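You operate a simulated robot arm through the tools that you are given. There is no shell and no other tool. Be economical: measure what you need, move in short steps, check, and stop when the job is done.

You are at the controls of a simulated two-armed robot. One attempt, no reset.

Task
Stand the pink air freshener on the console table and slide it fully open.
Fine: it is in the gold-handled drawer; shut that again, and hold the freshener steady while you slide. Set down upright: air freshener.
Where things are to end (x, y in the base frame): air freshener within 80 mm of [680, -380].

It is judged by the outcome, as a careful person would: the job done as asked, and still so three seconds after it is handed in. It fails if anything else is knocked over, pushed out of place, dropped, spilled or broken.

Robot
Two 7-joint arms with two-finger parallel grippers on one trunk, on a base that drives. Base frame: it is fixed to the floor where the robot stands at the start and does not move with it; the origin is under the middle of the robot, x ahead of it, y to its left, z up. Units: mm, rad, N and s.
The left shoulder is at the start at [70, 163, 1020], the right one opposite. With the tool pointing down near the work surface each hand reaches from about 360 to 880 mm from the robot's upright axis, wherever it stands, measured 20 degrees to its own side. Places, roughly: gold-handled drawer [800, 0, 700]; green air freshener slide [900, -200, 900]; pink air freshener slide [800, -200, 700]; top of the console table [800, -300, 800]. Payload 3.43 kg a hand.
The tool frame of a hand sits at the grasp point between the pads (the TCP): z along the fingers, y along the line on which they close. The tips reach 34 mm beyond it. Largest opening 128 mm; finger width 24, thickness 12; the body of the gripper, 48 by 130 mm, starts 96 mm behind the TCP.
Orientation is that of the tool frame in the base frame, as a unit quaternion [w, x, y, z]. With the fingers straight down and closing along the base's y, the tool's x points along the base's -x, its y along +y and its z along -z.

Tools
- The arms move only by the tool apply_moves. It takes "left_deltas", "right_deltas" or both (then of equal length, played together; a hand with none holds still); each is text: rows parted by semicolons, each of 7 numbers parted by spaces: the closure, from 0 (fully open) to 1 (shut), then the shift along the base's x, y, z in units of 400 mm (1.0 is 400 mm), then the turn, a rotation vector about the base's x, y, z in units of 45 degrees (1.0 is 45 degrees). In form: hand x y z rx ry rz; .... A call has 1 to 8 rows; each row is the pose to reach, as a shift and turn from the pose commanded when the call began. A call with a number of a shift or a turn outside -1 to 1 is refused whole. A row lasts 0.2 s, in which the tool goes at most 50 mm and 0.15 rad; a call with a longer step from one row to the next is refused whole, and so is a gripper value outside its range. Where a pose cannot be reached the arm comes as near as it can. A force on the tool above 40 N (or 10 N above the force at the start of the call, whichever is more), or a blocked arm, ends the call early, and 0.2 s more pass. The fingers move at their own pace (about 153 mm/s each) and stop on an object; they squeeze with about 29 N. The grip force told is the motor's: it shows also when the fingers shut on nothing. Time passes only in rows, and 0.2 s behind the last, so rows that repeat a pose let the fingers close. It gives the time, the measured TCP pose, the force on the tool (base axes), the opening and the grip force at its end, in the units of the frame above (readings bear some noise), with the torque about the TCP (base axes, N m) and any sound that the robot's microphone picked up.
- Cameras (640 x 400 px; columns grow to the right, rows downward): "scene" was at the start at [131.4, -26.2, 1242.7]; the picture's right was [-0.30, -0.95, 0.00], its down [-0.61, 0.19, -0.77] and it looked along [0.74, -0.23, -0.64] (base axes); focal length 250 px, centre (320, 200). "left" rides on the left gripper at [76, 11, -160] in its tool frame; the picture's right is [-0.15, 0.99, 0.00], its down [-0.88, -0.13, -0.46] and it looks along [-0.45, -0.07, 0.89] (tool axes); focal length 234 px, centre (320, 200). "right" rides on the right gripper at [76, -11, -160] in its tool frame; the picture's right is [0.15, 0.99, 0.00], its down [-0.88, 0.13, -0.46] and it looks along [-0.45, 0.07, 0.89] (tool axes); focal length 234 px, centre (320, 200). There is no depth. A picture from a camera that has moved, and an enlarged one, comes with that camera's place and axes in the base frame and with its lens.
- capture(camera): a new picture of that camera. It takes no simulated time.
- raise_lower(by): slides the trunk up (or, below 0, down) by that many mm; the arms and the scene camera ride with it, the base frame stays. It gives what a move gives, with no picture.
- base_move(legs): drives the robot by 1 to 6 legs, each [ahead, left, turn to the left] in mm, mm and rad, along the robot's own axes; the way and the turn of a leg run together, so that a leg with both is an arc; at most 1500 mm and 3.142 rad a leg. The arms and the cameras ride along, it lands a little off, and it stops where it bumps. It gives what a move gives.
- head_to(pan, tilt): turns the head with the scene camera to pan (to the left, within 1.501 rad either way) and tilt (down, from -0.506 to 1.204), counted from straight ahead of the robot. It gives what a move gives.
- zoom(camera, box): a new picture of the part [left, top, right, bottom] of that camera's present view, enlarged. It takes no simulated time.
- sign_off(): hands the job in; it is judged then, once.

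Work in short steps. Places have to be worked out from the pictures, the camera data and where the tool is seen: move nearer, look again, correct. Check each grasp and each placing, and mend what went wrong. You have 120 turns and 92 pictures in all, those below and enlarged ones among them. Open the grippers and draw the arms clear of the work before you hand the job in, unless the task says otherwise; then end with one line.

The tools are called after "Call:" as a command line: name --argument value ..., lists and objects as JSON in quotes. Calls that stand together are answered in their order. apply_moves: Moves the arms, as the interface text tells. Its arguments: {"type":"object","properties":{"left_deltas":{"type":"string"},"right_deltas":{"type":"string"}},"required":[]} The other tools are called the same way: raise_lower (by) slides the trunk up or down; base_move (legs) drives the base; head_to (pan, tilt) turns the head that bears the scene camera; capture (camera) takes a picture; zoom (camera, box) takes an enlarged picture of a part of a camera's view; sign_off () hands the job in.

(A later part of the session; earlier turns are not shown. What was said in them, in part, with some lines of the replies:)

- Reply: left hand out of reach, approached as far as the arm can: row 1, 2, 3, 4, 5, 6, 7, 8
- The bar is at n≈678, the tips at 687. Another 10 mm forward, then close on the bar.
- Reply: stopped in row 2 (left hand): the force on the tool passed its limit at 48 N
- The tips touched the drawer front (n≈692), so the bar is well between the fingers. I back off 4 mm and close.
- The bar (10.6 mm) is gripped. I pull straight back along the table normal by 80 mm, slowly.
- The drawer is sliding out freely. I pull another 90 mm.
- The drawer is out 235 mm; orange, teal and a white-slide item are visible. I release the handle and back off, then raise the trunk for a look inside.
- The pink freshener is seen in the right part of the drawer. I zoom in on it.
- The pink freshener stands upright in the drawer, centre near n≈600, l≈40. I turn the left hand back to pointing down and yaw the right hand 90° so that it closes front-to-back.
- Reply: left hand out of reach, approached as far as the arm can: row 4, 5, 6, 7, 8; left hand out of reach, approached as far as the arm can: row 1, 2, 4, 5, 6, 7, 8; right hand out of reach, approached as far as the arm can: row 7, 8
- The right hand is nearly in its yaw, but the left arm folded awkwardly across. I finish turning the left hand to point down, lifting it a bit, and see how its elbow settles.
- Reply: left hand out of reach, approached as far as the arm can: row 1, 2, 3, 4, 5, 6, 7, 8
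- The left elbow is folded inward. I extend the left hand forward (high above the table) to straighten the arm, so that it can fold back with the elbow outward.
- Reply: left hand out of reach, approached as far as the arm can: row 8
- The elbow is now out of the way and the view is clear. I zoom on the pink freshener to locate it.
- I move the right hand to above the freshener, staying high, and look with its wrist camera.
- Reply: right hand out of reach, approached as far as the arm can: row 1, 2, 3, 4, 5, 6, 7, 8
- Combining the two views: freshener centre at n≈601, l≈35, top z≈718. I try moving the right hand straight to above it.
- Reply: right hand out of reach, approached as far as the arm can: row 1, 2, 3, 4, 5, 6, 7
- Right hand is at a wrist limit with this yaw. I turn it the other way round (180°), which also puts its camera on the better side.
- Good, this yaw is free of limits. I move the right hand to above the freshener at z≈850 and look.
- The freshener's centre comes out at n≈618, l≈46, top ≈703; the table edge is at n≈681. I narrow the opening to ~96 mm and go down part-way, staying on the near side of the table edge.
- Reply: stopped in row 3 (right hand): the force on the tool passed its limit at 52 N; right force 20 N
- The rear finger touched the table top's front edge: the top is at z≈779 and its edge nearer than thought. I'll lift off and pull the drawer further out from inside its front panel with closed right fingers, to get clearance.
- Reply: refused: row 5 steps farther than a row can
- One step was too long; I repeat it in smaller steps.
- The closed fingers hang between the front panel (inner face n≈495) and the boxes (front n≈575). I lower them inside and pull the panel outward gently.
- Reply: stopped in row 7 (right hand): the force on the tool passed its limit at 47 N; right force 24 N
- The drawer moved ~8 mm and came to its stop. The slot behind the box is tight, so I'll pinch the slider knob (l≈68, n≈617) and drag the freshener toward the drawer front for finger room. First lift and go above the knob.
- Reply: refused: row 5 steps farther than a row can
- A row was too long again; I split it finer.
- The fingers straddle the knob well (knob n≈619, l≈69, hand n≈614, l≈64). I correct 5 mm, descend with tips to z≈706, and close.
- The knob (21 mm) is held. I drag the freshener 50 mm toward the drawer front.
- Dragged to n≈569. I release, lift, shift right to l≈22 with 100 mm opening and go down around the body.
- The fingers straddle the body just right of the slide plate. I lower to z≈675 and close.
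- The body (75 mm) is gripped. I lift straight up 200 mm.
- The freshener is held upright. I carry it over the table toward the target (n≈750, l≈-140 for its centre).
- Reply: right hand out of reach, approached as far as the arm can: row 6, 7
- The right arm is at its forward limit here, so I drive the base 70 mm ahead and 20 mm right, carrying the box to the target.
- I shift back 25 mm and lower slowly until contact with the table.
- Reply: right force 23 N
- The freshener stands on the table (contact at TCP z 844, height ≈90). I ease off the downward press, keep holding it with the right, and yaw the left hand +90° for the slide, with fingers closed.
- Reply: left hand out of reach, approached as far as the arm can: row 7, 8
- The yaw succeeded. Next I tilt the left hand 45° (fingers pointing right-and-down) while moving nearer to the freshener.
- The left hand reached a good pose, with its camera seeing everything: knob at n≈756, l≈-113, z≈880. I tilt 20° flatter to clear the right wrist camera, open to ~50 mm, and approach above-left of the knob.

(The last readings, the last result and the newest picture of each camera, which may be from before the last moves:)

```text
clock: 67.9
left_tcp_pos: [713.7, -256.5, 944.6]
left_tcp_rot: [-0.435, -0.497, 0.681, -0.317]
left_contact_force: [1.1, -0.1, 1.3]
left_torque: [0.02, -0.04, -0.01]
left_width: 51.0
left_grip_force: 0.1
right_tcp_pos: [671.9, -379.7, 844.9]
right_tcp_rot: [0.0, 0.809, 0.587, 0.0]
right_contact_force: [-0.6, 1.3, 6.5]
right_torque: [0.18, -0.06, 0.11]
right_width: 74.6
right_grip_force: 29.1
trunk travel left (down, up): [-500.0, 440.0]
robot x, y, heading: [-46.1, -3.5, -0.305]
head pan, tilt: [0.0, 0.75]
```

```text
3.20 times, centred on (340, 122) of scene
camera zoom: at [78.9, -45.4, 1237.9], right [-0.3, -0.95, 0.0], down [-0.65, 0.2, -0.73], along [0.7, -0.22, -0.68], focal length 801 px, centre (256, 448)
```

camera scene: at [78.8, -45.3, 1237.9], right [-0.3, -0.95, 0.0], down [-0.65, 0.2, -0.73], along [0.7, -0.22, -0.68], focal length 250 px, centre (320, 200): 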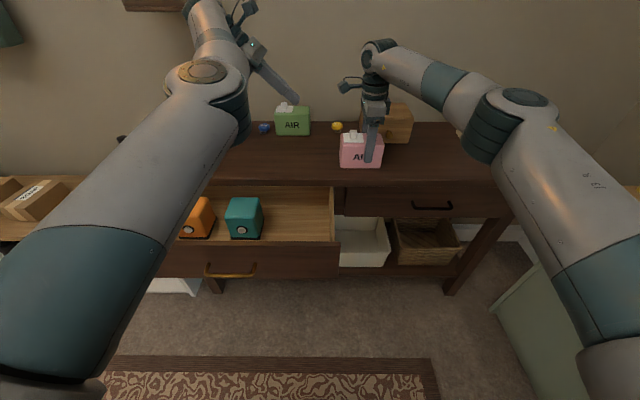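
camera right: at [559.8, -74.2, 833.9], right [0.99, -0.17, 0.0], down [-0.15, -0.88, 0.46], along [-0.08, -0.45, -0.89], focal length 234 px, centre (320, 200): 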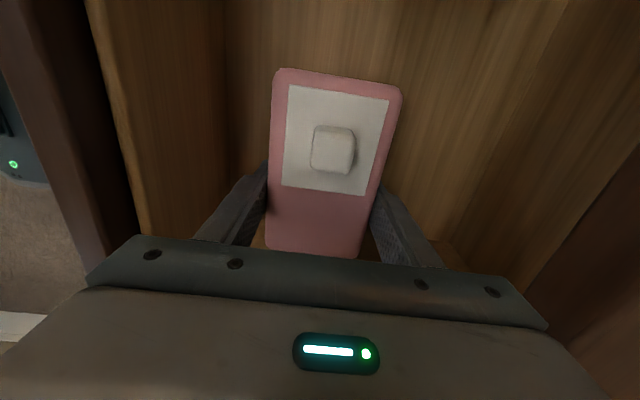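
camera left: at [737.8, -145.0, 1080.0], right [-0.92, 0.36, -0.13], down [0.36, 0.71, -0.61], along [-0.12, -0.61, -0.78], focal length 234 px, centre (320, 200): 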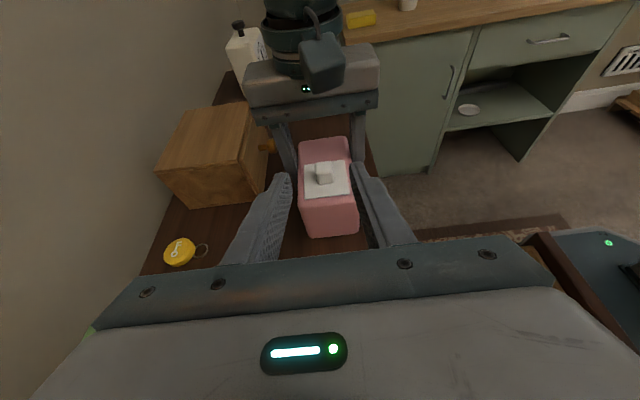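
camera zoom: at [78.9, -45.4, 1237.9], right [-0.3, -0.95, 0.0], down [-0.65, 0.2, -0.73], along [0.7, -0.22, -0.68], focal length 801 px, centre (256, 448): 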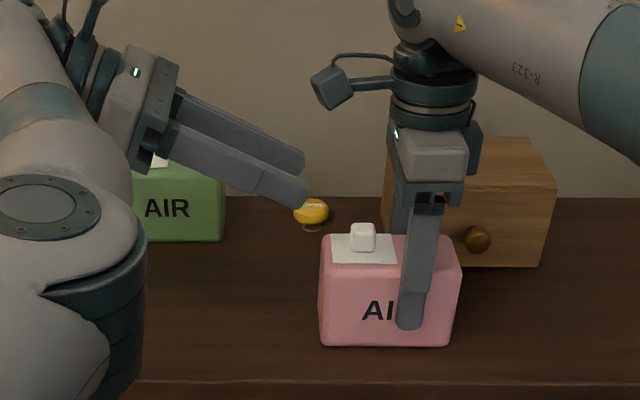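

The estimate agrees (knob n≈758, l≈-114). I move in so the fingertips straddle the knob just above the plate, then look before closing.

Call:
apply_moves --left_deltas "0.6 -0.017 -0.051 -0.05 0 0 0; 0.6 -0.033 -0.102 -0.085 0 0 0; 0.6 -0.049 -0.1525 -0.11 0 0 0"

Call:
capture --camera "left"

Call:
zoom --camera "scene" --box '[280, 70, 420, 170]'

```text
clock: 68.7
left_tcp_pos: [693.7, -318.4, 900.5]
left_tcp_rot: [-0.433, -0.498, 0.681, -0.317]
left_contact_force: [0.6, -0.2, -0.4]
left_torque: [0.02, -0.02, 0.0]
left_width: 51.3
left_grip_force: 0.0
right_tcp_pos: [671.5, -379.7, 843.0]
right_tcp_rot: [0.001, 0.809, 0.588, 0.0]
right_contact_force: [-1.4, 1.2, 6.7]
right_torque: [0.12, -0.11, 0.03]
right_width: 74.4
right_grip_force: 29.4
trunk travel left (down, up): [-500.0, 440.0]
robot x, y, heading: [-45.1, -3.1, -0.308]
head pan, tilt: [0.0, 0.75]
```

```text
33 pictures are left
camera left: at [716.9, -207.2, 1035.9], right [-0.92, 0.36, -0.13], down [0.36, 0.71, -0.61], along [-0.12, -0.61, -0.78], focal length 234 px, centre (320, 200)
```

left: 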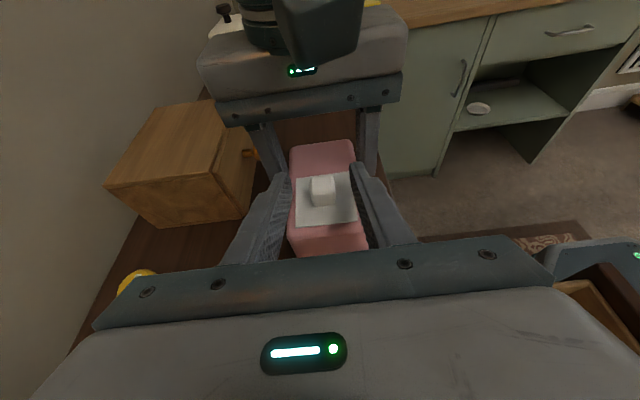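

```text
4.00 times, centred on (350, 120) of scene
camera zoom: at [78.9, -45.4, 1237.9], right [-0.3, -0.95, 0.0], down [-0.65, 0.2, -0.73], along [0.7, -0.22, -0.68], focal length 1001 px, centre (200, 520)
```

zoom: 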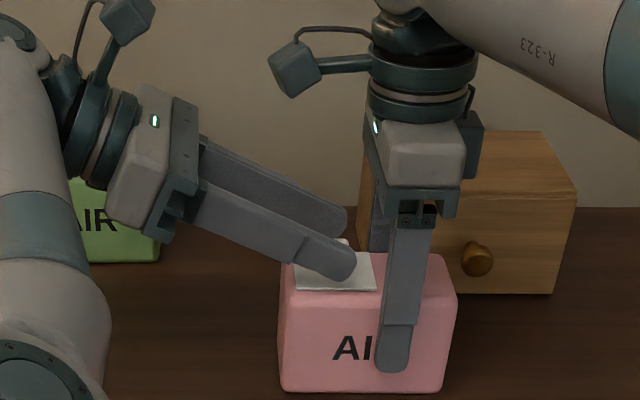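

The knob sits between the left fingertips. I close on it.

Call:
apply_moves --left_deltas "0.7 0 0 -0.006 0 0 0; 0.85 0 0 -0.006 0 0 0; 1 0 0 -0.006 0 0 0; 1 0 0 -0.006 0 0 0"

Call:
capture --camera "left"

```text
clock: 69.7
left_tcp_pos: [692.7, -317.6, 898.2]
left_tcp_rot: [-0.434, -0.497, 0.681, -0.316]
left_contact_force: [-14.3, 4.3, 2.9]
left_torque: [0.05, 0.18, -0.51]
left_width: 21.1
left_grip_force: 29.3
right_tcp_pos: [672.5, -379.9, 842.4]
right_tcp_rot: [0.0, 0.809, 0.588, -0.001]
right_contact_force: [12.5, -2.2, 5.0]
right_torque: [0.17, 0.49, -0.42]
right_width: 74.4
right_grip_force: 28.7
trunk travel left (down, up): [-500.0, 440.0]
robot x, y, heading: [-44.8, -3.9, -0.31]
head pan, tilt: [0.0, 0.75]
```

```text
31 pictures are left
camera left: at [717.1, -206.5, 1033.0], right [-0.92, 0.36, -0.13], down [0.36, 0.71, -0.61], along [-0.13, -0.61, -0.78], focal length 234 px, centre (320, 200)
```

left: 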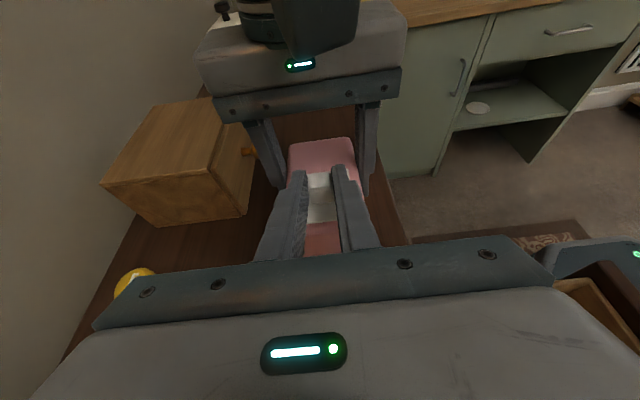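

Knob held (21 mm). I relax the small sideways load and slide it to the right in small steps, with the right hand holding the body.

Call:
apply_moves --left_deltas "1 -0.008 0.003 0 0 0 0; 1 -0.014 -0.016 0 0 0 0; 1 -0.02 -0.035 0 0 0 0; 1 -0.026 -0.054 0 0 0 0; 1 -0.032 -0.073 0 0 0 0; 1 -0.038 -0.092 0 0 0 0"

Call:
capture --camera "left"

Call:
zoom --camera "scene" --box '[280, 70, 420, 170]'

```text
clock: 71.1
left_tcp_pos: [678.7, -354.6, 898.0]
left_tcp_rot: [-0.432, -0.499, 0.68, -0.318]
left_contact_force: [30.5, -9.2, 0.1]
left_torque: [0.02, -0.53, 0.56]
left_width: 21.1
left_grip_force: 28.9
right_tcp_pos: [670.6, -378.3, 844.0]
right_tcp_rot: [-0.001, 0.81, 0.587, -0.002]
right_contact_force: [-31.6, 8.6, 11.1]
right_torque: [-0.28, -0.74, 0.25]
right_width: 74.4
right_grip_force: 29.4
trunk travel left (down, up): [-500.0, 440.0]
robot x, y, heading: [-49.1, -6.1, -0.309]
head pan, tilt: [0.0, 0.75]
```

```text
30 pictures are left
camera left: at [701.8, -242.5, 1033.1], right [-0.92, 0.36, -0.13], down [0.36, 0.71, -0.6], along [-0.12, -0.61, -0.79], focal length 234 px, centre (320, 200)
```

left: 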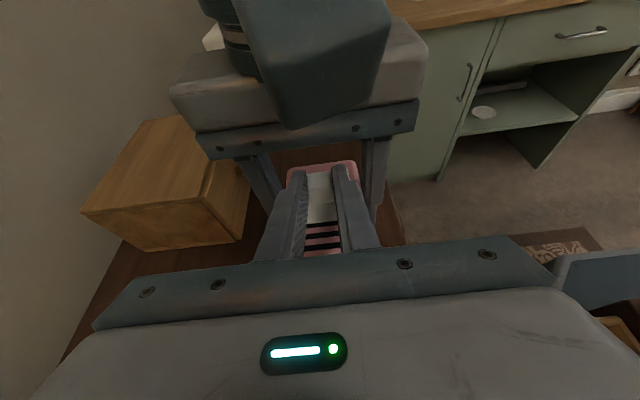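

```text
4.00 times, centred on (350, 120) of scene
camera zoom: at [78.9, -45.5, 1237.9], right [-0.3, -0.95, 0.0], down [-0.65, 0.2, -0.73], along [0.7, -0.22, -0.68], focal length 1001 px, centre (200, 520)
```

zoom: 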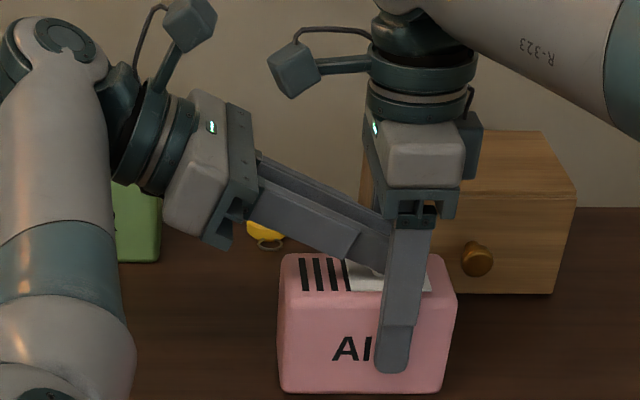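

The grille slots appear: the slide is opening. I relieve the sideways load (move ~2.5 mm toward the back) and continue sliding to its stop.

Call:
apply_moves --left_deltas "1 0.006 -0.002 0 0 0 0; 1 0.004 -0.011 0 0 0 0; 1 0.001 -0.02 0 0 0 0; 1 -0.002 -0.029 0 0 0 0; 1 -0.005 -0.038 0 0 0 0"

Call:
zoom --camera "scene" --box '[310, 95, 410, 170]'

```text
clock: 72.3
left_tcp_pos: [676.0, -366.4, 897.0]
left_tcp_rot: [-0.434, -0.498, 0.68, -0.318]
left_contact_force: [17.3, 8.5, 4.6]
left_torque: [-0.01, -0.21, 0.06]
left_width: 21.3
left_grip_force: 29.4
right_tcp_pos: [672.1, -381.7, 844.0]
right_tcp_rot: [0.001, 0.811, 0.585, -0.002]
right_contact_force: [-16.2, -6.2, 3.2]
right_torque: [0.77, -0.37, 0.07]
right_width: 74.6
right_grip_force: 28.9
trunk travel left (down, up): [-500.0, 440.0]
robot x, y, heading: [-45.9, -3.6, -0.303]
head pan, tilt: [0.0, 0.75]
```

```text
5.33 times, centred on (360, 132) of scene
camera zoom: at [79.2, -44.9, 1237.9], right [-0.3, -0.95, 0.0], down [-0.65, 0.2, -0.73], along [0.7, -0.22, -0.68], focal length 1335 px, centre (107, 560)
```

zoom: 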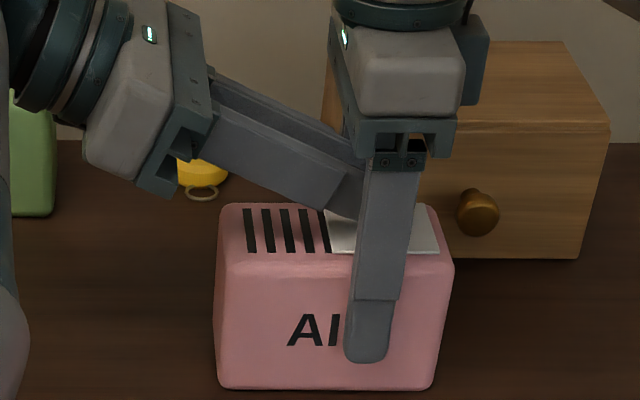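

Five slots are uncovered and the resistance along the slide is rising. I push ~6 mm more to verify the end stop.

Call:
apply_moves --left_deltas "1 0.002 -0.008 0 0 0 0; 1 0.0 -0.014 0 0 0 0; 1 -0.002 -0.02 0 0 0 0; 1 -0.002 -0.02 0 0 0 0"

Call:
zoom --camera "scene" --box '[310, 95, 410, 170]'

```text
clock: 73.3
left_tcp_pos: [672.6, -378.6, 896.1]
left_tcp_rot: [-0.434, -0.497, 0.682, -0.316]
left_contact_force: [-3.7, 24.5, 3.4]
left_torque: [0.58, 0.01, -0.19]
left_width: 20.9
left_grip_force: 29.3
right_tcp_pos: [672.0, -381.6, 844.2]
right_tcp_rot: [0.002, 0.81, 0.586, -0.001]
right_contact_force: [4.5, -27.9, 4.4]
right_torque: [0.08, 0.29, 0.14]
right_width: 74.6
right_grip_force: 28.8
trunk travel left (down, up): [-500.0, 440.0]
robot x, y, heading: [-47.4, -1.0, -0.307]
head pan, tilt: [0.0, 0.75]
```

```text
5.33 times, centred on (360, 132) of scene
camera zoom: at [79.2, -45.8, 1237.8], right [-0.3, -0.95, 0.0], down [-0.65, 0.21, -0.73], along [0.7, -0.22, -0.68], focal length 1335 px, centre (107, 560)
```

zoom: 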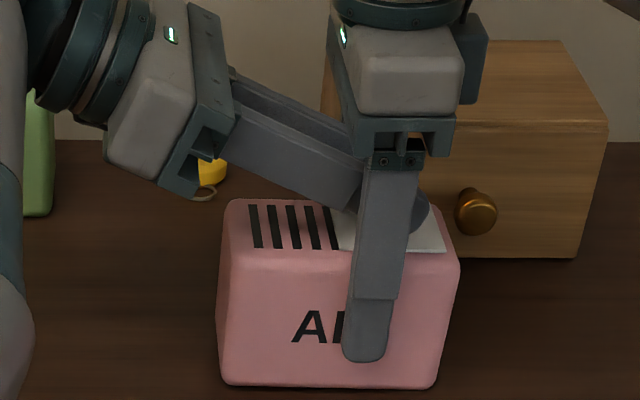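

The slide is at its end stop (plate now at the far right end, 24 N resistance). I relax, open the left fingers a little, and withdraw along the finger axis.

Call:
apply_moves --left_deltas "1 0.003 0.01 0 0 0 0; 1 0.006 0.02 0 0 0 0; 0.78 0.006 0.02 0.005 0 0 0; 0.74 0.006 0.02 0.005 0 0 0; 0.74 0.02 0.07 0.035 0 0 0; 0.74 0.04 0.135 0.07 0 0 0; 0.74 0.06 0.2 0.11 0 0 0; 0.74 0.08 0.265 0.16 0 0 0"

Call:
capture --camera "left"

Call:
zoom --camera "scene" --box '[310, 95, 410, 170]'

```text
clock: 75.1
left_tcp_pos: [707.4, -269.5, 960.8]
left_tcp_rot: [-0.434, -0.498, 0.681, -0.317]
left_contact_force: [0.6, 0.3, 0.3]
left_torque: [-0.03, -0.01, -0.01]
left_width: 33.4
left_grip_force: 0.1
right_tcp_pos: [671.9, -379.3, 842.8]
right_tcp_rot: [0.0, 0.81, 0.587, -0.001]
right_contact_force: [0.7, 3.5, 6.7]
right_torque: [-0.32, -0.21, 0.1]
right_width: 74.6
right_grip_force: 28.5
trunk travel left (down, up): [-500.0, 440.0]
robot x, y, heading: [-46.2, -6.4, -0.306]
head pan, tilt: [0.0, 0.75]
```

```text
26 pictures are left
camera left: at [732.0, -157.5, 1097.2], right [-0.92, 0.36, -0.13], down [0.36, 0.71, -0.61], along [-0.12, -0.61, -0.78], focal length 234 px, centre (320, 200)
```

left: 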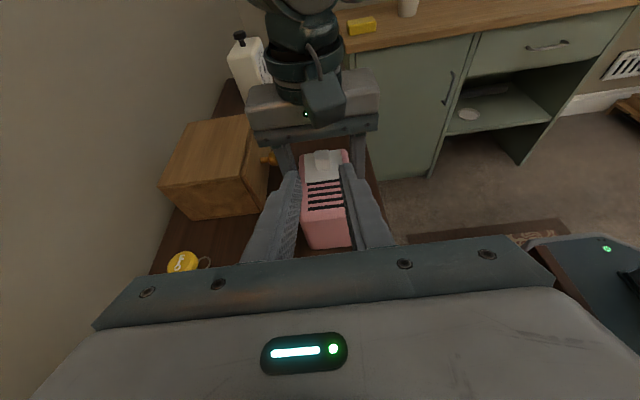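

```text
5.33 times, centred on (360, 132) of scene
camera zoom: at [79.6, -44.8, 1237.8], right [-0.3, -0.95, 0.0], down [-0.65, 0.2, -0.73], along [0.7, -0.22, -0.68], focal length 1335 px, centre (107, 560)
```

zoom: 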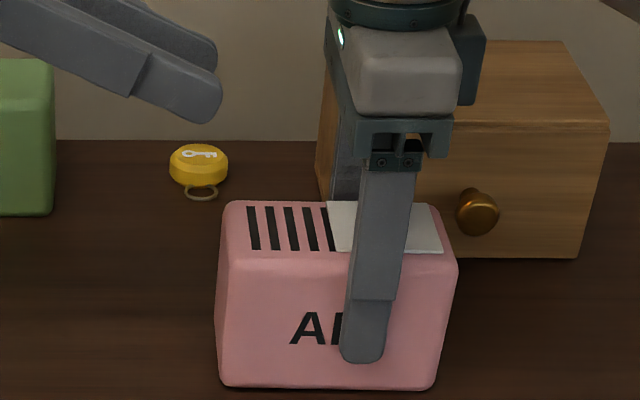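

Slide is open. Now I release the freshener with the right hand and lift it straight up clear.

Call:
apply_moves --right_deltas "0.4 0 0 0 0 0 0; 0.3 0 0 0 0 0 0; 0.3 0 0 0 0 0 0; 0.3 0 0 0.06 0 0 0; 0.3 0 0 0.15 0 0 0; 0.3 0 0 0.25 0 0 0; 0.3 -0.03 -0.09 0.3 0 0 0; 0.3 -0.06 -0.19 0.3 0 0 0"

Call:
capture --camera "left"

Call:
zoom --camera "scene" --box '[310, 95, 410, 170]'

```text
clock: 76.9
left_tcp_pos: [707.2, -269.6, 960.4]
left_tcp_rot: [-0.434, -0.497, 0.682, -0.316]
left_contact_force: [-0.1, 0.2, -0.7]
left_torque: [0.02, 0.03, -0.01]
left_width: 33.3
left_grip_force: 0.1
right_tcp_pos: [649.5, -459.2, 962.6]
right_tcp_rot: [0.0, 0.809, 0.588, -0.001]
right_contact_force: [-0.4, 0.7, -0.2]
right_torque: [0.02, 0.04, -0.01]
right_width: 89.6
right_grip_force: 0.1
trunk travel left (down, up): [-500.0, 440.0]
robot x, y, heading: [-43.9, -3.9, -0.305]
head pan, tilt: [0.0, 0.75]
```

```text
24 pictures are left
camera left: at [732.0, -159.8, 1096.4], right [-0.92, 0.36, -0.13], down [0.36, 0.71, -0.6], along [-0.13, -0.61, -0.79], focal length 234 px, centre (320, 200)
```

left: 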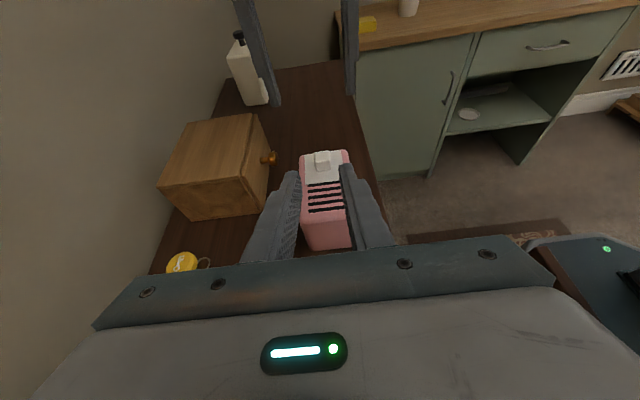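

```text
5.33 times, centred on (360, 132) of scene
camera zoom: at [79.8, -47.0, 1237.7], right [-0.3, -0.95, 0.0], down [-0.65, 0.21, -0.73], along [0.7, -0.22, -0.68], focal length 1335 px, centre (107, 560)
```

zoom: 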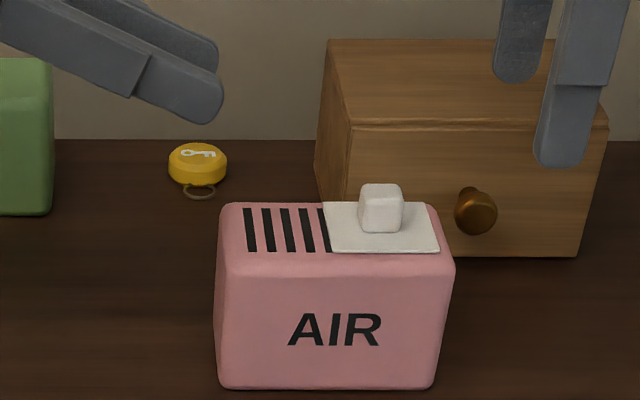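

The fifth slot still looks slightly covered: the plate came back ~2–3 mm as I relaxed while still gripping. I re-grip the body with the right hand and bring the closed left fingers up to the knob's left side for a pure push.

Call:
apply_moves --right_deltas "0.3 0.03 0.1 0 0 0 0; 0.3 0.06 0.19 0 0 0 0; 0.3 0.06 0.19 -0.1 0 0 0; 0.3 0.06 0.19 -0.2 0 0 0; 0.3 0.06 0.19 -0.297 0 0 0; 0.6 0.06 0.19 -0.297 0 0 0; 1 0.06 0.19 -0.297 0 0 0; 1 0.06 0.19 -0.297 0 0 0"

Call:
apply_moves --left_deltas "1 0 0 0 0 0 0; 1 -0.012 -0.037 -0.04 0 0 0; 1 -0.024 -0.074 -0.08 0 0 0; 1 -0.036 -0.111 -0.12 0 0 0; 1 -0.047 -0.148 -0.148 0 0 0"

Call:
zoom --camera "scene" --box '[310, 95, 410, 170]'

```text
clock: 78.7
left_tcp_pos: [708.4, -270.6, 961.1]
left_tcp_rot: [-0.435, -0.497, 0.681, -0.316]
left_contact_force: [0.4, 0.2, -0.3]
left_torque: [0.0, 0.01, 0.02]
left_width: 33.2
left_grip_force: 0.0
right_tcp_pos: [672.2, -380.6, 841.9]
right_tcp_rot: [0.0, 0.81, 0.587, -0.001]
right_contact_force: [0.1, 0.2, 0.9]
right_torque: [0.07, 0.07, -0.01]
right_width: 74.5
right_grip_force: 29.4
trunk travel left (down, up): [-500.0, 440.0]
robot x, y, heading: [-47.1, -4.4, -0.303]
head pan, tilt: [0.0, 0.75]
```

```text
clock: 79.9
left_tcp_pos: [688.1, -329.3, 901.5]
left_tcp_rot: [-0.434, -0.498, 0.681, -0.316]
left_contact_force: [-0.3, -0.3, -0.6]
left_torque: [0.0, 0.0, 0.0]
left_width: 0.0
left_grip_force: 29.3
right_tcp_pos: [671.0, -381.5, 842.1]
right_tcp_rot: [0.0, 0.81, 0.587, -0.002]
right_contact_force: [-0.7, 0.1, 0.5]
right_torque: [0.11, -0.05, 0.0]
right_width: 74.5
right_grip_force: 28.6
trunk travel left (down, up): [-500.0, 440.0]
robot x, y, heading: [-47.1, -4.2, -0.303]
head pan, tilt: [0.0, 0.75]
```

```text
5.33 times, centred on (360, 132) of scene
camera zoom: at [79.9, -46.1, 1237.7], right [-0.3, -0.95, 0.0], down [-0.65, 0.21, -0.73], along [0.7, -0.22, -0.68], focal length 1335 px, centre (107, 560)
```

zoom: 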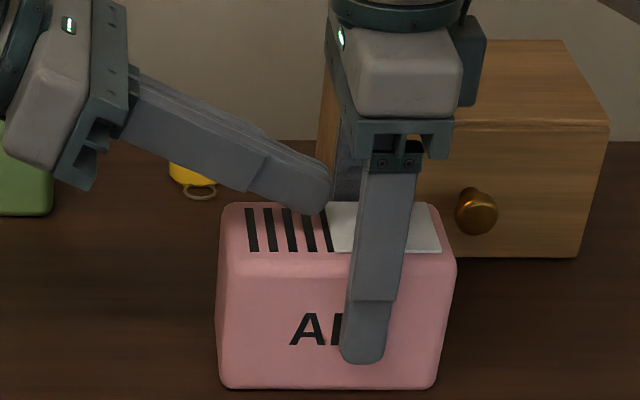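

The closed tip is ~20 mm from the knob. I push right in small steps, stopping on force.

Call:
apply_moves --left_deltas "1 -0.007 -0.0215 -0.006 0 0 0; 1 -0.0137 -0.043 -0.006 0 0 0; 1 -0.017 -0.0525 -0.006 0 0 0; 1 -0.02 -0.062 -0.006 0 0 0; 1 -0.0228 -0.0714 -0.006 0 0 0; 1 -0.0228 -0.0714 -0.006 0 0 0"

Call:
zoom --camera "scene" --box '[310, 95, 410, 170]'

```text
clock: 81.3
left_tcp_pos: [679.3, -358.8, 900.5]
left_tcp_rot: [-0.434, -0.497, 0.681, -0.318]
left_contact_force: [5.4, 22.8, 11.2]
left_torque: [-0.08, 0.31, 0.02]
left_width: 0.0
left_grip_force: 28.6
right_tcp_pos: [672.3, -382.8, 844.0]
right_tcp_rot: [0.001, 0.81, 0.587, -0.001]
right_contact_force: [-1.3, -25.9, 4.1]
right_torque: [0.18, -0.35, 0.16]
right_width: 75.0
right_grip_force: 29.1
trunk travel left (down, up): [-500.0, 440.0]
robot x, y, heading: [-46.4, -4.0, -0.308]
head pan, tilt: [0.0, 0.75]
```

```text
5.33 times, centred on (360, 132) of scene
camera zoom: at [78.9, -45.2, 1238.1], right [-0.3, -0.95, 0.0], down [-0.65, 0.2, -0.73], along [0.7, -0.22, -0.68], focal length 1335 px, centre (107, 560)
```

zoom: 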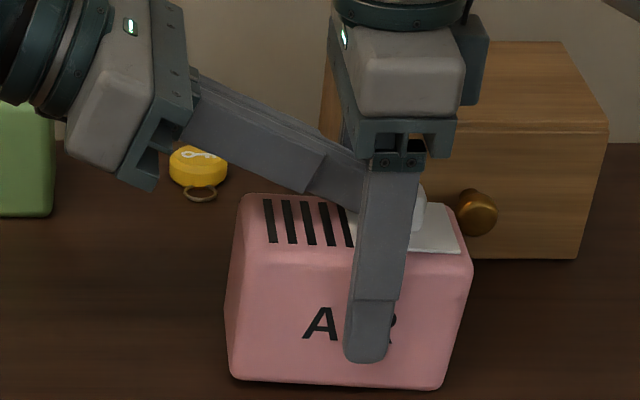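

The plate is hard against its end stop (23 N, the box even rolls slightly in the grip). I retract the left hand fully along its axis.

Call:
apply_moves --left_deltas "1 0.006 0.02 0 0 0 0; 1 0.02 0.06 0.01 0 0 0; 1 0.04 0.13 0.05 0 0 0; 1 0.06 0.2 0.1 0 0 0; 1 0.08 0.27 0.16 0 0 0"

Call:
zoom --camera "scene" --box '[310, 95, 410, 170]'

```text
clock: 82.5
left_tcp_pos: [710.1, -248.0, 964.4]
left_tcp_rot: [-0.435, -0.497, 0.681, -0.316]
left_contact_force: [-0.1, 0.5, 0.1]
left_torque: [-0.03, -0.01, 0.01]
left_width: 0.0
left_grip_force: 28.8
right_tcp_pos: [672.0, -380.7, 843.0]
right_tcp_rot: [0.001, 0.809, 0.587, -0.002]
right_contact_force: [1.1, 4.8, 11.6]
right_torque: [-0.28, 0.3, -0.08]
right_width: 74.7
right_grip_force: 28.4
trunk travel left (down, up): [-500.0, 440.0]
robot x, y, heading: [-47.2, -4.3, -0.306]
head pan, tilt: [0.0, 0.75]
```

```text
5.33 times, centred on (360, 132) of scene
camera zoom: at [79.2, -44.2, 1237.9], right [-0.3, -0.95, 0.0], down [-0.65, 0.2, -0.73], along [0.7, -0.22, -0.68], focal length 1335 px, centre (107, 560)
```

zoom: 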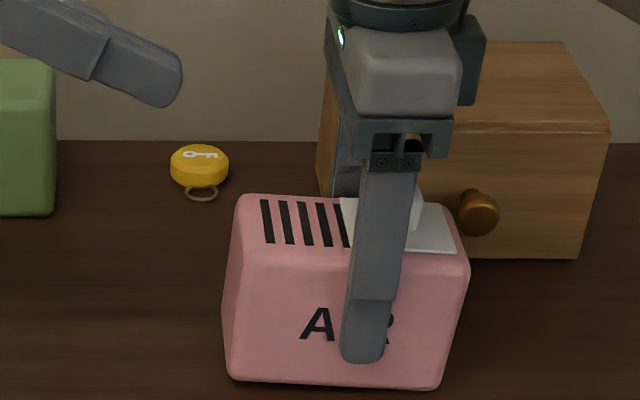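

The box is rolled ~3° in the grip; I rotate the hand back by that to set it flat before releasing.

Call:
apply_moves --right_deltas "1 0 0 0.003 -0.025 0.008 0; 1 0 0 0.004 -0.05 0.016 0; 1 0 0 0.004 -0.074 0.024 0"

Call:
zoom --camera "scene" --box '[310, 95, 410, 170]'

```text
clock: 83.3
left_tcp_pos: [709.4, -250.2, 962.8]
left_tcp_rot: [-0.434, -0.498, 0.681, -0.316]
left_contact_force: [0.1, 0.4, 0.0]
left_torque: [0.02, -0.02, 0.02]
left_width: 0.1
left_grip_force: 29.1
right_tcp_pos: [671.2, -379.9, 843.0]
right_tcp_rot: [0.017, 0.809, 0.587, -0.028]
right_contact_force: [-0.9, 0.2, -1.4]
right_torque: [-0.02, -0.02, 0.04]
right_width: 74.4
right_grip_force: 28.7
trunk travel left (down, up): [-500.0, 440.0]
robot x, y, heading: [-47.3, -6.4, -0.303]
head pan, tilt: [0.0, 0.75]
```

```text
5.33 times, centred on (360, 132) of scene
camera zoom: at [80.1, -45.9, 1237.7], right [-0.3, -0.95, 0.0], down [-0.65, 0.21, -0.73], along [0.7, -0.22, -0.68], focal length 1335 px, centre (107, 560)
```

zoom: 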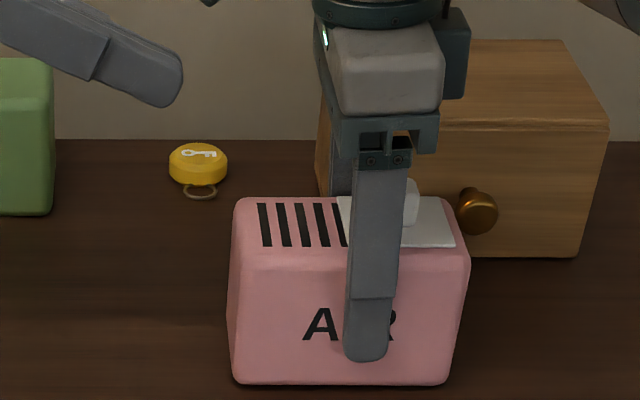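

It is level now and barely off the surface. I lower 2–3 mm to contact, release, and lift away.

Call:
apply_moves --right_deltas "1 0 0 -0.004 0 0 0; 1 0 0 -0.007 0 0 0; 1 0 0 -0.007 0 0 0"

Call:
apply_moves --right_deltas "0.4 0 0 0 0 0 0; 0.3 0 0 0 0 0 0; 0.3 0 0 0 0 0 0; 0.3 0 0 0.06 0 0 0; 0.3 0 0 0.15 0 0 0; 0.3 0 0 0.25 0 0 0; 0.3 -0.03 -0.09 0.3 0 0 0; 0.3 -0.06 -0.19 0.3 0 0 0"

Call:
zoom --camera "scene" --box '[310, 95, 410, 170]'

```text
clock: 84.1
left_tcp_pos: [709.6, -250.5, 962.1]
left_tcp_rot: [-0.434, -0.499, 0.68, -0.317]
left_contact_force: [0.9, 0.3, -0.2]
left_torque: [0.01, -0.03, 0.0]
left_width: 0.0
left_grip_force: 28.5
right_tcp_pos: [671.2, -379.7, 840.0]
right_tcp_rot: [0.017, 0.809, 0.587, -0.026]
right_contact_force: [0.2, 0.2, -1.7]
right_torque: [0.03, 0.02, 0.02]
right_width: 74.4
right_grip_force: 28.6
trunk travel left (down, up): [-500.0, 440.0]
robot x, y, heading: [-48.0, -3.6, -0.304]
head pan, tilt: [0.0, 0.75]
```

```text
clock: 85.9
left_tcp_pos: [709.8, -250.8, 963.3]
left_tcp_rot: [-0.434, -0.497, 0.682, -0.315]
left_contact_force: [-0.6, 1.1, 0.1]
left_torque: [0.01, -0.01, 0.0]
left_width: 0.0
left_grip_force: 29.4
right_tcp_pos: [646.6, -456.7, 960.3]
right_tcp_rot: [0.018, 0.809, 0.588, -0.026]
right_contact_force: [-0.6, 0.1, -0.3]
right_torque: [0.01, -0.03, -0.03]
right_width: 89.7
right_grip_force: 0.2
trunk travel left (down, up): [-500.0, 440.0]
robot x, y, heading: [-45.6, -2.1, -0.304]
head pan, tilt: [0.0, 0.75]
```

```text
5.33 times, centred on (360, 132) of scene
camera zoom: at [79.8, -46.7, 1237.7], right [-0.3, -0.95, 0.0], down [-0.65, 0.21, -0.73], along [0.7, -0.22, -0.68], focal length 1335 px, centre (107, 560)
```

zoom: 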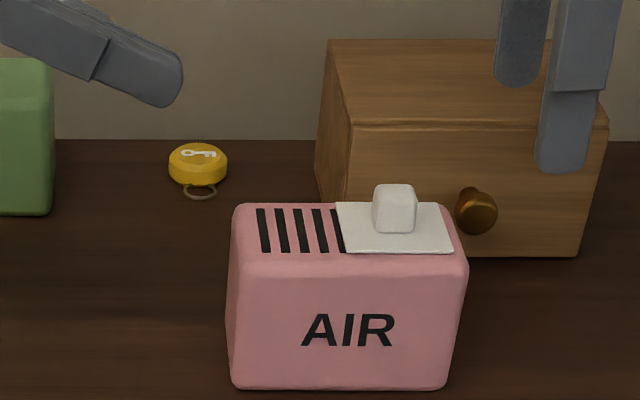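

The freshener stands flat with the slide fully open, at about [676,-371]. Now for the drawer: I back the base 100 mm and untilt the left hand while moving it left.

Call:
base_move --legs '[[-100, 0, 0]]'

Call:
apply_moves --left_deltas "1 0 0.045 0 0.119 -0.038 0; 1 0 0.09 0 0.238 -0.076 0; 1 0 0.136 0 0.357 -0.114 0; 1 0 0.182 0 0.476 -0.152 0; 1 0 0.227 0 0.595 -0.19 0; 1 0 0.273 0 0.715 -0.228 0; 1 0 0.318 0 0.834 -0.266 0; 1 0.01 0.364 0 0.953 -0.304 0"

Call:
apply_moves --left_deltas "1 0.013 0.042 0.02 0.085 -0.027 0; 1 0.026 0.084 0.04 0.17 -0.054 0; 1 0.04 0.126 0.06 0.255 -0.081 0; 1 0.053 0.168 0.08 0.34 -0.108 0; 1 0.067 0.21 0.1 0.423 -0.135 0"

Call:
capture --camera "scene"

```text
clock: 87.0
left_tcp_pos: [614.3, -221.5, 962.4]
left_tcp_rot: [-0.434, -0.497, 0.681, -0.316]
left_contact_force: [-0.2, -0.4, -0.2]
left_torque: [0.01, -0.01, 0.0]
left_width: 0.0
left_grip_force: 28.6
right_tcp_pos: [551.5, -426.6, 960.6]
right_tcp_rot: [0.017, 0.809, 0.586, -0.026]
right_contact_force: [-0.3, 0.7, -0.2]
right_torque: [0.0, 0.0, 0.02]
right_width: 89.6
right_grip_force: 0.1
trunk travel left (down, up): [-500.0, 440.0]
robot x, y, heading: [-142.2, 23.0, -0.309]
head pan, tilt: [0.0, 0.75]
```

```text
clock: 88.8
left_tcp_pos: [618.8, -77.3, 962.9]
left_tcp_rot: [-0.14, -0.581, 0.795, -0.1]
left_contact_force: [1.1, -0.5, -0.2]
left_torque: [-0.01, -0.01, 0.0]
left_width: 0.0
left_grip_force: 28.9
right_tcp_pos: [552.2, -425.6, 960.4]
right_tcp_rot: [0.017, 0.809, 0.587, -0.026]
right_contact_force: [-0.9, 0.1, 0.1]
right_torque: [0.01, -0.03, 0.02]
right_width: 89.5
right_grip_force: 0.0
trunk travel left (down, up): [-500.0, 440.0]
robot x, y, heading: [-142.3, 23.9, -0.309]
head pan, tilt: [0.0, 0.75]
```

```text
clock: 90.0
left_tcp_pos: [645.9, 9.9, 1003.4]
left_tcp_rot: [0.0, -0.59, 0.808, 0.001]
left_contact_force: [0.3, -0.1, 1.0]
left_torque: [0.0, -0.05, 0.04]
left_width: 0.1
left_grip_force: 29.0
right_tcp_pos: [552.5, -427.2, 960.0]
right_tcp_rot: [0.018, 0.81, 0.586, -0.025]
right_contact_force: [-0.6, 0.5, -0.2]
right_torque: [-0.02, -0.01, 0.01]
right_width: 89.7
right_grip_force: 0.0
trunk travel left (down, up): [-500.0, 440.0]
robot x, y, heading: [-138.8, 24.1, -0.306]
head pan, tilt: [0.0, 0.75]
```

```text
17 pictures are left
camera scene: at [-14.9, -16.1, 1237.7], right [-0.3, -0.95, 0.0], down [-0.65, 0.21, -0.73], along [0.7, -0.22, -0.68], focal length 250 px, centre (320, 200)
```

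scene: 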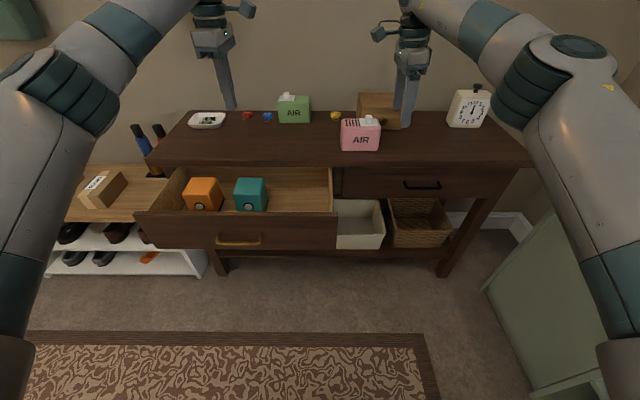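

The left elbow is now outward. I yaw the left hand back (closing along the table) while drawing it back to in front of the drawer handle.

Call:
apply_moves --left_deltas "1 -0.034 0.011 0 0 0 -0.125; 1 -0.068 0.022 0 0 0 -0.25; 1 -0.102 0.033 0 0 0 -0.375; 1 -0.136 0.044 0 0 0 -0.5; 1 -0.17 0.054 0 0 0 -0.625; 1 -0.204 0.065 0 0 0 -0.75; 1 -0.238 0.076 0 0 0 -0.875; 1 -0.272 0.087 0 0 0 -1"

Call:
apply_moves --left_deltas "1 -0.034 0.011 0 0 0 -0.125; 1 -0.068 0.022 0 0 0 -0.25; 1 -0.102 0.033 0 0 0 -0.375; 1 -0.136 0.044 0 0 0 -0.5; 1 -0.17 0.054 0 0 0 -0.625; 1 -0.204 0.065 0 0 0 -0.75; 1 -0.238 0.076 0 0 0 -0.875; 1 -0.272 0.087 0 0 0 -1"

Call:
capture --camera "scene"

```text
clock: 91.8
left_tcp_pos: [536.3, 43.0, 1004.2]
left_tcp_rot: [0.0, -0.235, 0.972, 0.001]
left_contact_force: [-0.1, 0.3, 0.1]
left_torque: [-0.03, 0.03, -0.02]
left_width: 0.0
left_grip_force: 29.5
right_tcp_pos: [552.7, -425.1, 961.6]
right_tcp_rot: [0.018, 0.81, 0.586, -0.026]
right_contact_force: [0.2, -0.1, -0.5]
right_torque: [0.0, 0.01, 0.0]
right_width: 89.6
right_grip_force: 0.1
trunk travel left (down, up): [-500.0, 440.0]
robot x, y, heading: [-143.6, 24.8, -0.303]
head pan, tilt: [0.0, 0.75]
```

```text
clock: 93.6
left_tcp_pos: [428.9, 78.8, 1003.7]
left_tcp_rot: [0.0, 0.154, 0.988, 0.001]
left_contact_force: [0.5, 0.1, 0.5]
left_torque: [0.0, -0.04, 0.01]
left_width: 0.1
left_grip_force: 29.0
right_tcp_pos: [552.9, -427.0, 961.5]
right_tcp_rot: [0.018, 0.81, 0.586, -0.026]
right_contact_force: [-0.2, 0.0, -1.4]
right_torque: [0.01, 0.0, -0.02]
right_width: 89.6
right_grip_force: 0.1
trunk travel left (down, up): [-500.0, 440.0]
robot x, y, heading: [-141.7, 23.8, -0.308]
head pan, tilt: [0.0, 0.75]
```

```text
16 pictures are left
camera scene: at [-14.9, -15.9, 1237.8], right [-0.3, -0.95, 0.0], down [-0.65, 0.21, -0.73], along [0.7, -0.22, -0.68], focal length 250 px, centre (320, 200)
```

scene: 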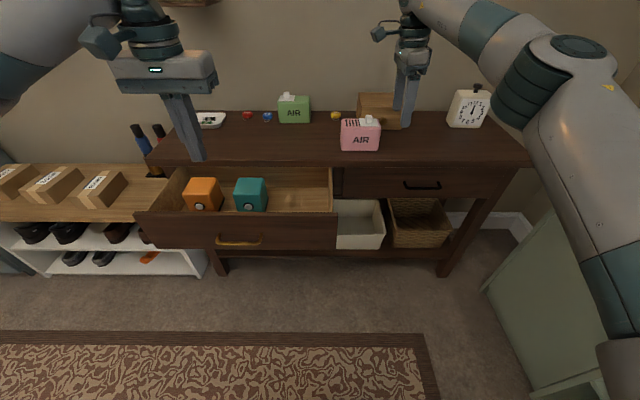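

The left hand is in front of the handle (n≈385, l≈205). I lower it to handle height, slightly further out.

Call:
apply_moves --left_deltas "1 -0.019 0.006 -0.11 0 0 0; 1 -0.019 0.006 -0.22 0 0 0; 1 -0.019 0.006 -0.33 0 0 0; 1 -0.019 0.006 -0.44 0 0 0; 1 -0.019 0.006 -0.55 0 0 0; 1 -0.019 0.006 -0.66 0 0 0; 1 -0.019 0.006 -0.77 0 0 0"

Call:
capture --camera "scene"

```text
clock: 95.2
left_tcp_pos: [419.3, 81.3, 693.2]
left_tcp_rot: [0.0, 0.154, 0.988, 0.001]
left_contact_force: [0.0, -0.3, 0.0]
left_torque: [-0.02, -0.01, -0.02]
left_width: 0.0
left_grip_force: 28.7
right_tcp_pos: [552.7, -427.3, 960.5]
right_tcp_rot: [0.018, 0.81, 0.586, -0.025]
right_contact_force: [0.1, -0.3, 0.3]
right_torque: [-0.01, 0.02, 0.0]
right_width: 89.7
right_grip_force: 0.0
trunk travel left (down, up): [-500.0, 440.0]
robot x, y, heading: [-142.4, 27.3, -0.305]
head pan, tilt: [0.0, 0.75]
```

```text
15 pictures are left
camera scene: at [-14.1, -16.0, 1237.8], right [-0.3, -0.95, 0.0], down [-0.65, 0.21, -0.73], along [0.7, -0.22, -0.68], focal length 250 px, centre (320, 200)
```

scene: 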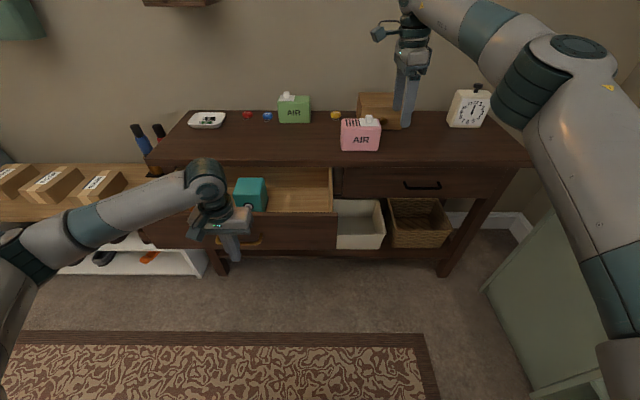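

The closed fingers hang in front of the handle bar. I push the drawer in along the normal, ~110 mm first.

Call:
apply_moves --left_deltas "1 0.0334 -0.0106 0 0 0 0; 1 0.0668 -0.0213 0 0 0 0; 1 0.1 -0.032 0 0 0 0; 1 0.1334 -0.0425 0 0 0 0; 1 0.1668 -0.0532 0 0 0 0; 1 0.2 -0.064 0 0 0 0; 1 0.2334 -0.0745 0 0 0 0; 1 0.267 -0.085 0 0 0 0"

Call:
capture --camera "scene"

```text
clock: 97.0
left_tcp_pos: [528.6, 45.8, 694.8]
left_tcp_rot: [0.001, 0.154, 0.988, 0.0]
left_contact_force: [0.4, -0.2, -0.1]
left_torque: [0.03, 0.03, -0.02]
left_width: 0.2
left_grip_force: 28.7
right_tcp_pos: [552.4, -426.3, 959.4]
right_tcp_rot: [0.018, 0.81, 0.586, -0.026]
right_contact_force: [-0.5, 0.5, 0.2]
right_torque: [-0.02, 0.02, 0.02]
right_width: 90.0
right_grip_force: 0.0
trunk travel left (down, up): [-500.0, 440.0]
robot x, y, heading: [-144.4, 25.4, -0.311]
head pan, tilt: [0.0, 0.75]
```

```text
14 pictures are left
camera scene: at [-14.3, -16.4, 1237.7], right [-0.3, -0.95, 0.0], down [-0.65, 0.21, -0.73], along [0.7, -0.22, -0.68], focal length 250 px, centre (320, 200)
```

scene: 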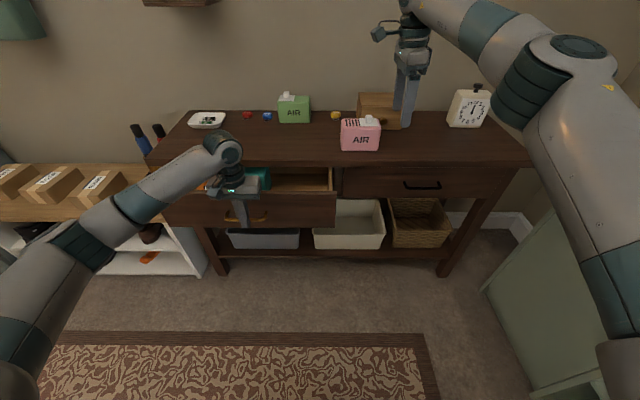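

The drawer follows smoothly. I push another ~110 mm.

Call:
apply_moves --left_deltas "1 0.0334 -0.0106 0 0 0 0; 1 0.0668 -0.0213 0 0 0 0; 1 0.1 -0.032 0 0 0 0; 1 0.1334 -0.0425 0 0 0 0; 1 0.1668 -0.0532 0 0 0 0; 1 0.2 -0.064 0 0 0 0; 1 0.2334 -0.0745 0 0 0 0; 1 0.267 -0.085 0 0 0 0"

Call:
zoom --camera "scene" --box '[130, 110, 370, 260]'

```text
clock: 98.8
left_tcp_pos: [634.2, 11.9, 694.0]
left_tcp_rot: [0.0, 0.154, 0.988, 0.0]
left_contact_force: [0.2, -0.1, 0.3]
left_torque: [0.01, 0.02, -0.03]
left_width: 0.0
left_grip_force: 29.0
right_tcp_pos: [552.1, -427.4, 960.5]
right_tcp_rot: [0.017, 0.81, 0.586, -0.026]
right_contact_force: [0.0, 0.5, -0.3]
right_torque: [-0.02, -0.03, 0.01]
right_width: 89.7
right_grip_force: 0.2
trunk travel left (down, up): [-500.0, 440.0]
robot x, y, heading: [-140.8, 25.2, -0.308]
head pan, tilt: [0.0, 0.75]
```

```text
2.67 times, centred on (250, 185) of scene
camera zoom: at [-14.5, -16.6, 1237.7], right [-0.3, -0.95, 0.0], down [-0.65, 0.21, -0.73], along [0.7, -0.22, -0.68], focal length 667 px, centre (507, 240)
```

zoom: 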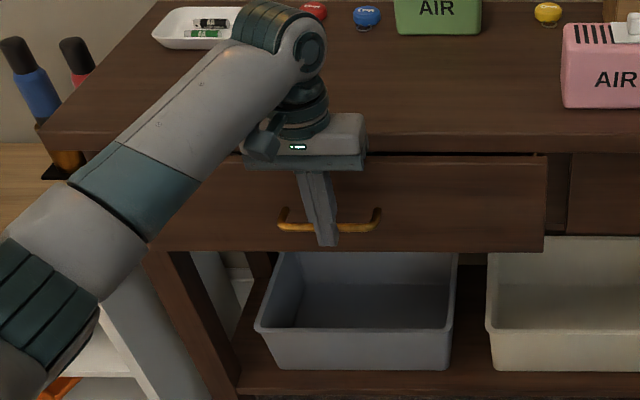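

About 45 mm remains. I push on slowly until it stops on force.

Call:
apply_moves --left_deltas "1 0.0155 -0.005 0 0 0 0; 1 0.031 -0.01 0 0 0 0; 1 0.0465 -0.015 0 0 0 0; 1 0.062 -0.02 0 0 0 0; 1 0.0775 -0.025 0 0 0 0; 1 0.093 -0.03 0 0 0 0; 1 0.107 -0.034 0 0 0 0; 1 0.119 -0.038 0 0 0 0"

Call:
zoom --camera "scene" --box '[130, 110, 370, 260]'

```text
clock: 100.6
left_tcp_pos: [673.5, 0.4, 693.3]
left_tcp_rot: [-0.008, 0.154, 0.988, 0.003]
left_contact_force: [-16.4, 3.7, 7.6]
left_torque: [0.09, 0.24, -0.01]
left_width: 0.0
left_grip_force: 28.7
right_tcp_pos: [550.9, -425.3, 962.8]
right_tcp_rot: [0.018, 0.809, 0.587, -0.026]
right_contact_force: [0.4, 0.0, -0.7]
right_torque: [-0.02, 0.01, 0.02]
right_width: 89.6
right_grip_force: 0.1
trunk travel left (down, up): [-500.0, 440.0]
robot x, y, heading: [-146.9, 27.1, -0.305]
head pan, tilt: [0.0, 0.75]
stopped in row 8 (left hand): the force on the tool passed its limit at 47 N (the readings are from after the stop); the commanded pose is now the measured one
```

```text
2.67 times, centred on (250, 185) of scene
camera zoom: at [-17.3, -15.7, 1238.1], right [-0.3, -0.95, 0.0], down [-0.65, 0.2, -0.73], along [0.7, -0.22, -0.68], focal length 667 px, centre (507, 240)
```

zoom: 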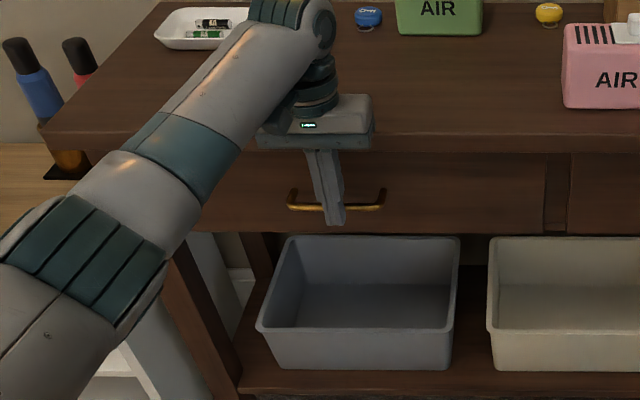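

The drawer looks flush with its neighbour. I back the left hand off and raise it clear.

Call:
apply_moves --left_deltas "1 -0.06 0.02 0 0 0 0; 1 -0.15 0.048 0 0 0 0; 1 -0.25 0.08 0 0 0 0; 1 -0.34 0.108 0.02 0 0 0; 0.8 -0.36 0.115 0.12 0 0 0; 0.5 -0.38 0.12 0.23 0 0 0; 0.2 -0.4 0.125 0.34 0 0 0; 0 -0.4 0.125 0.45 0 0 0"

Call:
apply_moves --right_deltas "0 -0.08 0.025 0.03 0 0 0; 0 -0.16 0.05 0.06 0 0 0; 0 -0.24 0.077 0.1 0 0 0; 0 -0.32 0.1 0.1 0 0 0"

Call:
capture --camera "scene"

Call:
zoom --camera "scene" --box '[140, 110, 380, 260]'

```text
clock: 102.4
left_tcp_pos: [513.8, 48.2, 872.8]
left_tcp_rot: [-0.008, 0.154, 0.988, 0.003]
left_contact_force: [-0.4, 0.1, 0.7]
left_torque: [0.0, -0.01, -0.01]
left_width: 127.6
left_grip_force: 0.1
right_tcp_pos: [550.8, -426.9, 961.3]
right_tcp_rot: [0.017, 0.809, 0.587, -0.026]
right_contact_force: [-0.3, 0.1, -1.0]
right_torque: [0.01, -0.02, 0.01]
right_width: 89.6
right_grip_force: 0.1
trunk travel left (down, up): [-500.0, 440.0]
robot x, y, heading: [-142.6, 23.4, -0.311]
head pan, tilt: [0.0, 0.75]
```

```text
clock: 103.4
left_tcp_pos: [514.7, 48.4, 872.6]
left_tcp_rot: [-0.007, 0.154, 0.988, 0.003]
left_contact_force: [1.4, -1.0, -0.1]
left_torque: [0.01, 0.01, 0.0]
left_width: 128.1
left_grip_force: 0.1
right_tcp_pos: [424.1, -386.9, 1002.0]
right_tcp_rot: [0.018, 0.809, 0.587, -0.026]
right_contact_force: [0.0, -0.7, -0.4]
right_torque: [0.01, -0.04, 0.02]
right_width: 127.8
right_grip_force: 0.1
trunk travel left (down, up): [-500.0, 440.0]
robot x, y, heading: [-142.1, 22.0, -0.303]
head pan, tilt: [0.0, 0.75]
```

```text
11 pictures are left
camera scene: at [-16.1, -16.3, 1237.8], right [-0.3, -0.95, 0.0], down [-0.65, 0.21, -0.73], along [0.7, -0.22, -0.68], focal length 250 px, centre (320, 200)
```

scene: 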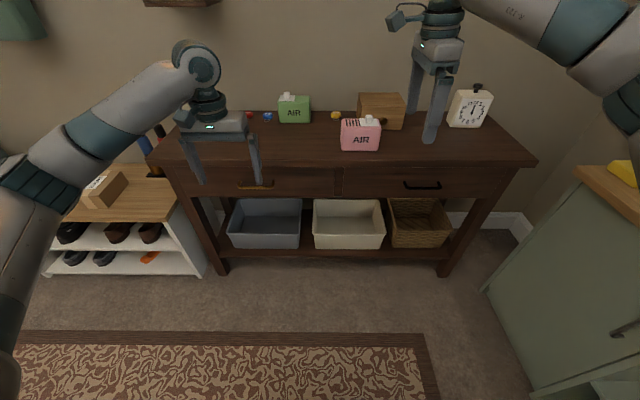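

```text
2.67 times, centred on (260, 185) of scene
camera zoom: at [-16.1, -16.3, 1237.8], right [-0.3, -0.95, 0.0], down [-0.65, 0.21, -0.73], along [0.7, -0.22, -0.68], focal length 667 px, centre (480, 240)
```

zoom: 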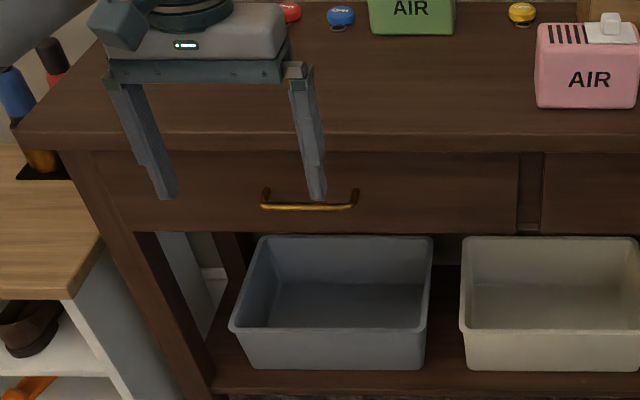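

The drawer is shut and the freshener stands open on the table. I back the base 150 mm so both arms are clear and take a last close look.

Call:
base_move --legs '[[-150, 0, 0]]'

Call:
zoom --camera "scene" --box '[180, 80, 400, 220]'

Call:
zoom --camera "scene" --box '[310, 95, 400, 155]'

```text
clock: 104.8
left_tcp_pos: [372.3, 92.4, 873.2]
left_tcp_rot: [-0.007, 0.155, 0.988, 0.002]
left_contact_force: [0.0, 0.1, 0.4]
left_torque: [-0.03, -0.02, 0.0]
left_width: 128.0
left_grip_force: 0.0
right_tcp_pos: [279.9, -341.4, 1002.1]
right_tcp_rot: [0.019, 0.81, 0.586, -0.025]
right_contact_force: [-1.1, -0.4, 0.4]
right_torque: [0.01, 0.0, -0.04]
right_width: 127.9
right_grip_force: 0.1
trunk travel left (down, up): [-500.0, 440.0]
robot x, y, heading: [-285.1, 72.2, -0.309]
head pan, tilt: [0.0, 0.75]
```

```text
2.86 times, centred on (290, 150) of scene
camera zoom: at [-159.2, 29.3, 1237.8], right [-0.3, -0.95, 0.0], down [-0.65, 0.21, -0.73], along [0.7, -0.22, -0.68], focal length 715 px, centre (406, 343)
```

zoom: 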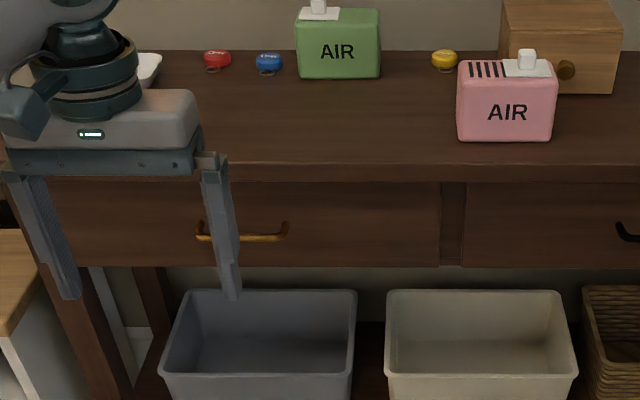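

```text
6.67 times, centred on (355, 125) of scene
camera zoom: at [-159.2, 29.3, 1237.8], right [-0.3, -0.95, 0.0], down [-0.65, 0.21, -0.73], along [0.7, -0.22, -0.68], focal length 1668 px, centre (87, 700)
```

zoom: 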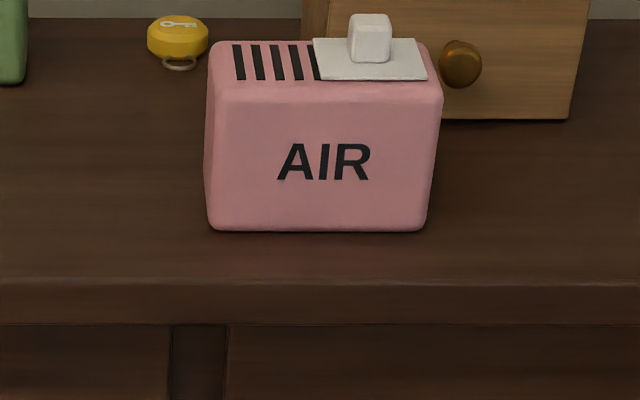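

Everything checks out: the freshener is upright near [680,-378] with its slide fully open, the drawer is shut, the arms are clear with grippers open. I hand in.

Call:
sign_off

```text
The job is handed in.
```

The pink air freshener is standing upright on the console table at about [680, -378], with its slide pushed to its end stop. I held it steady while sliding. The gold-handled drawer is shut again, and both arms are clear with the grippers open.
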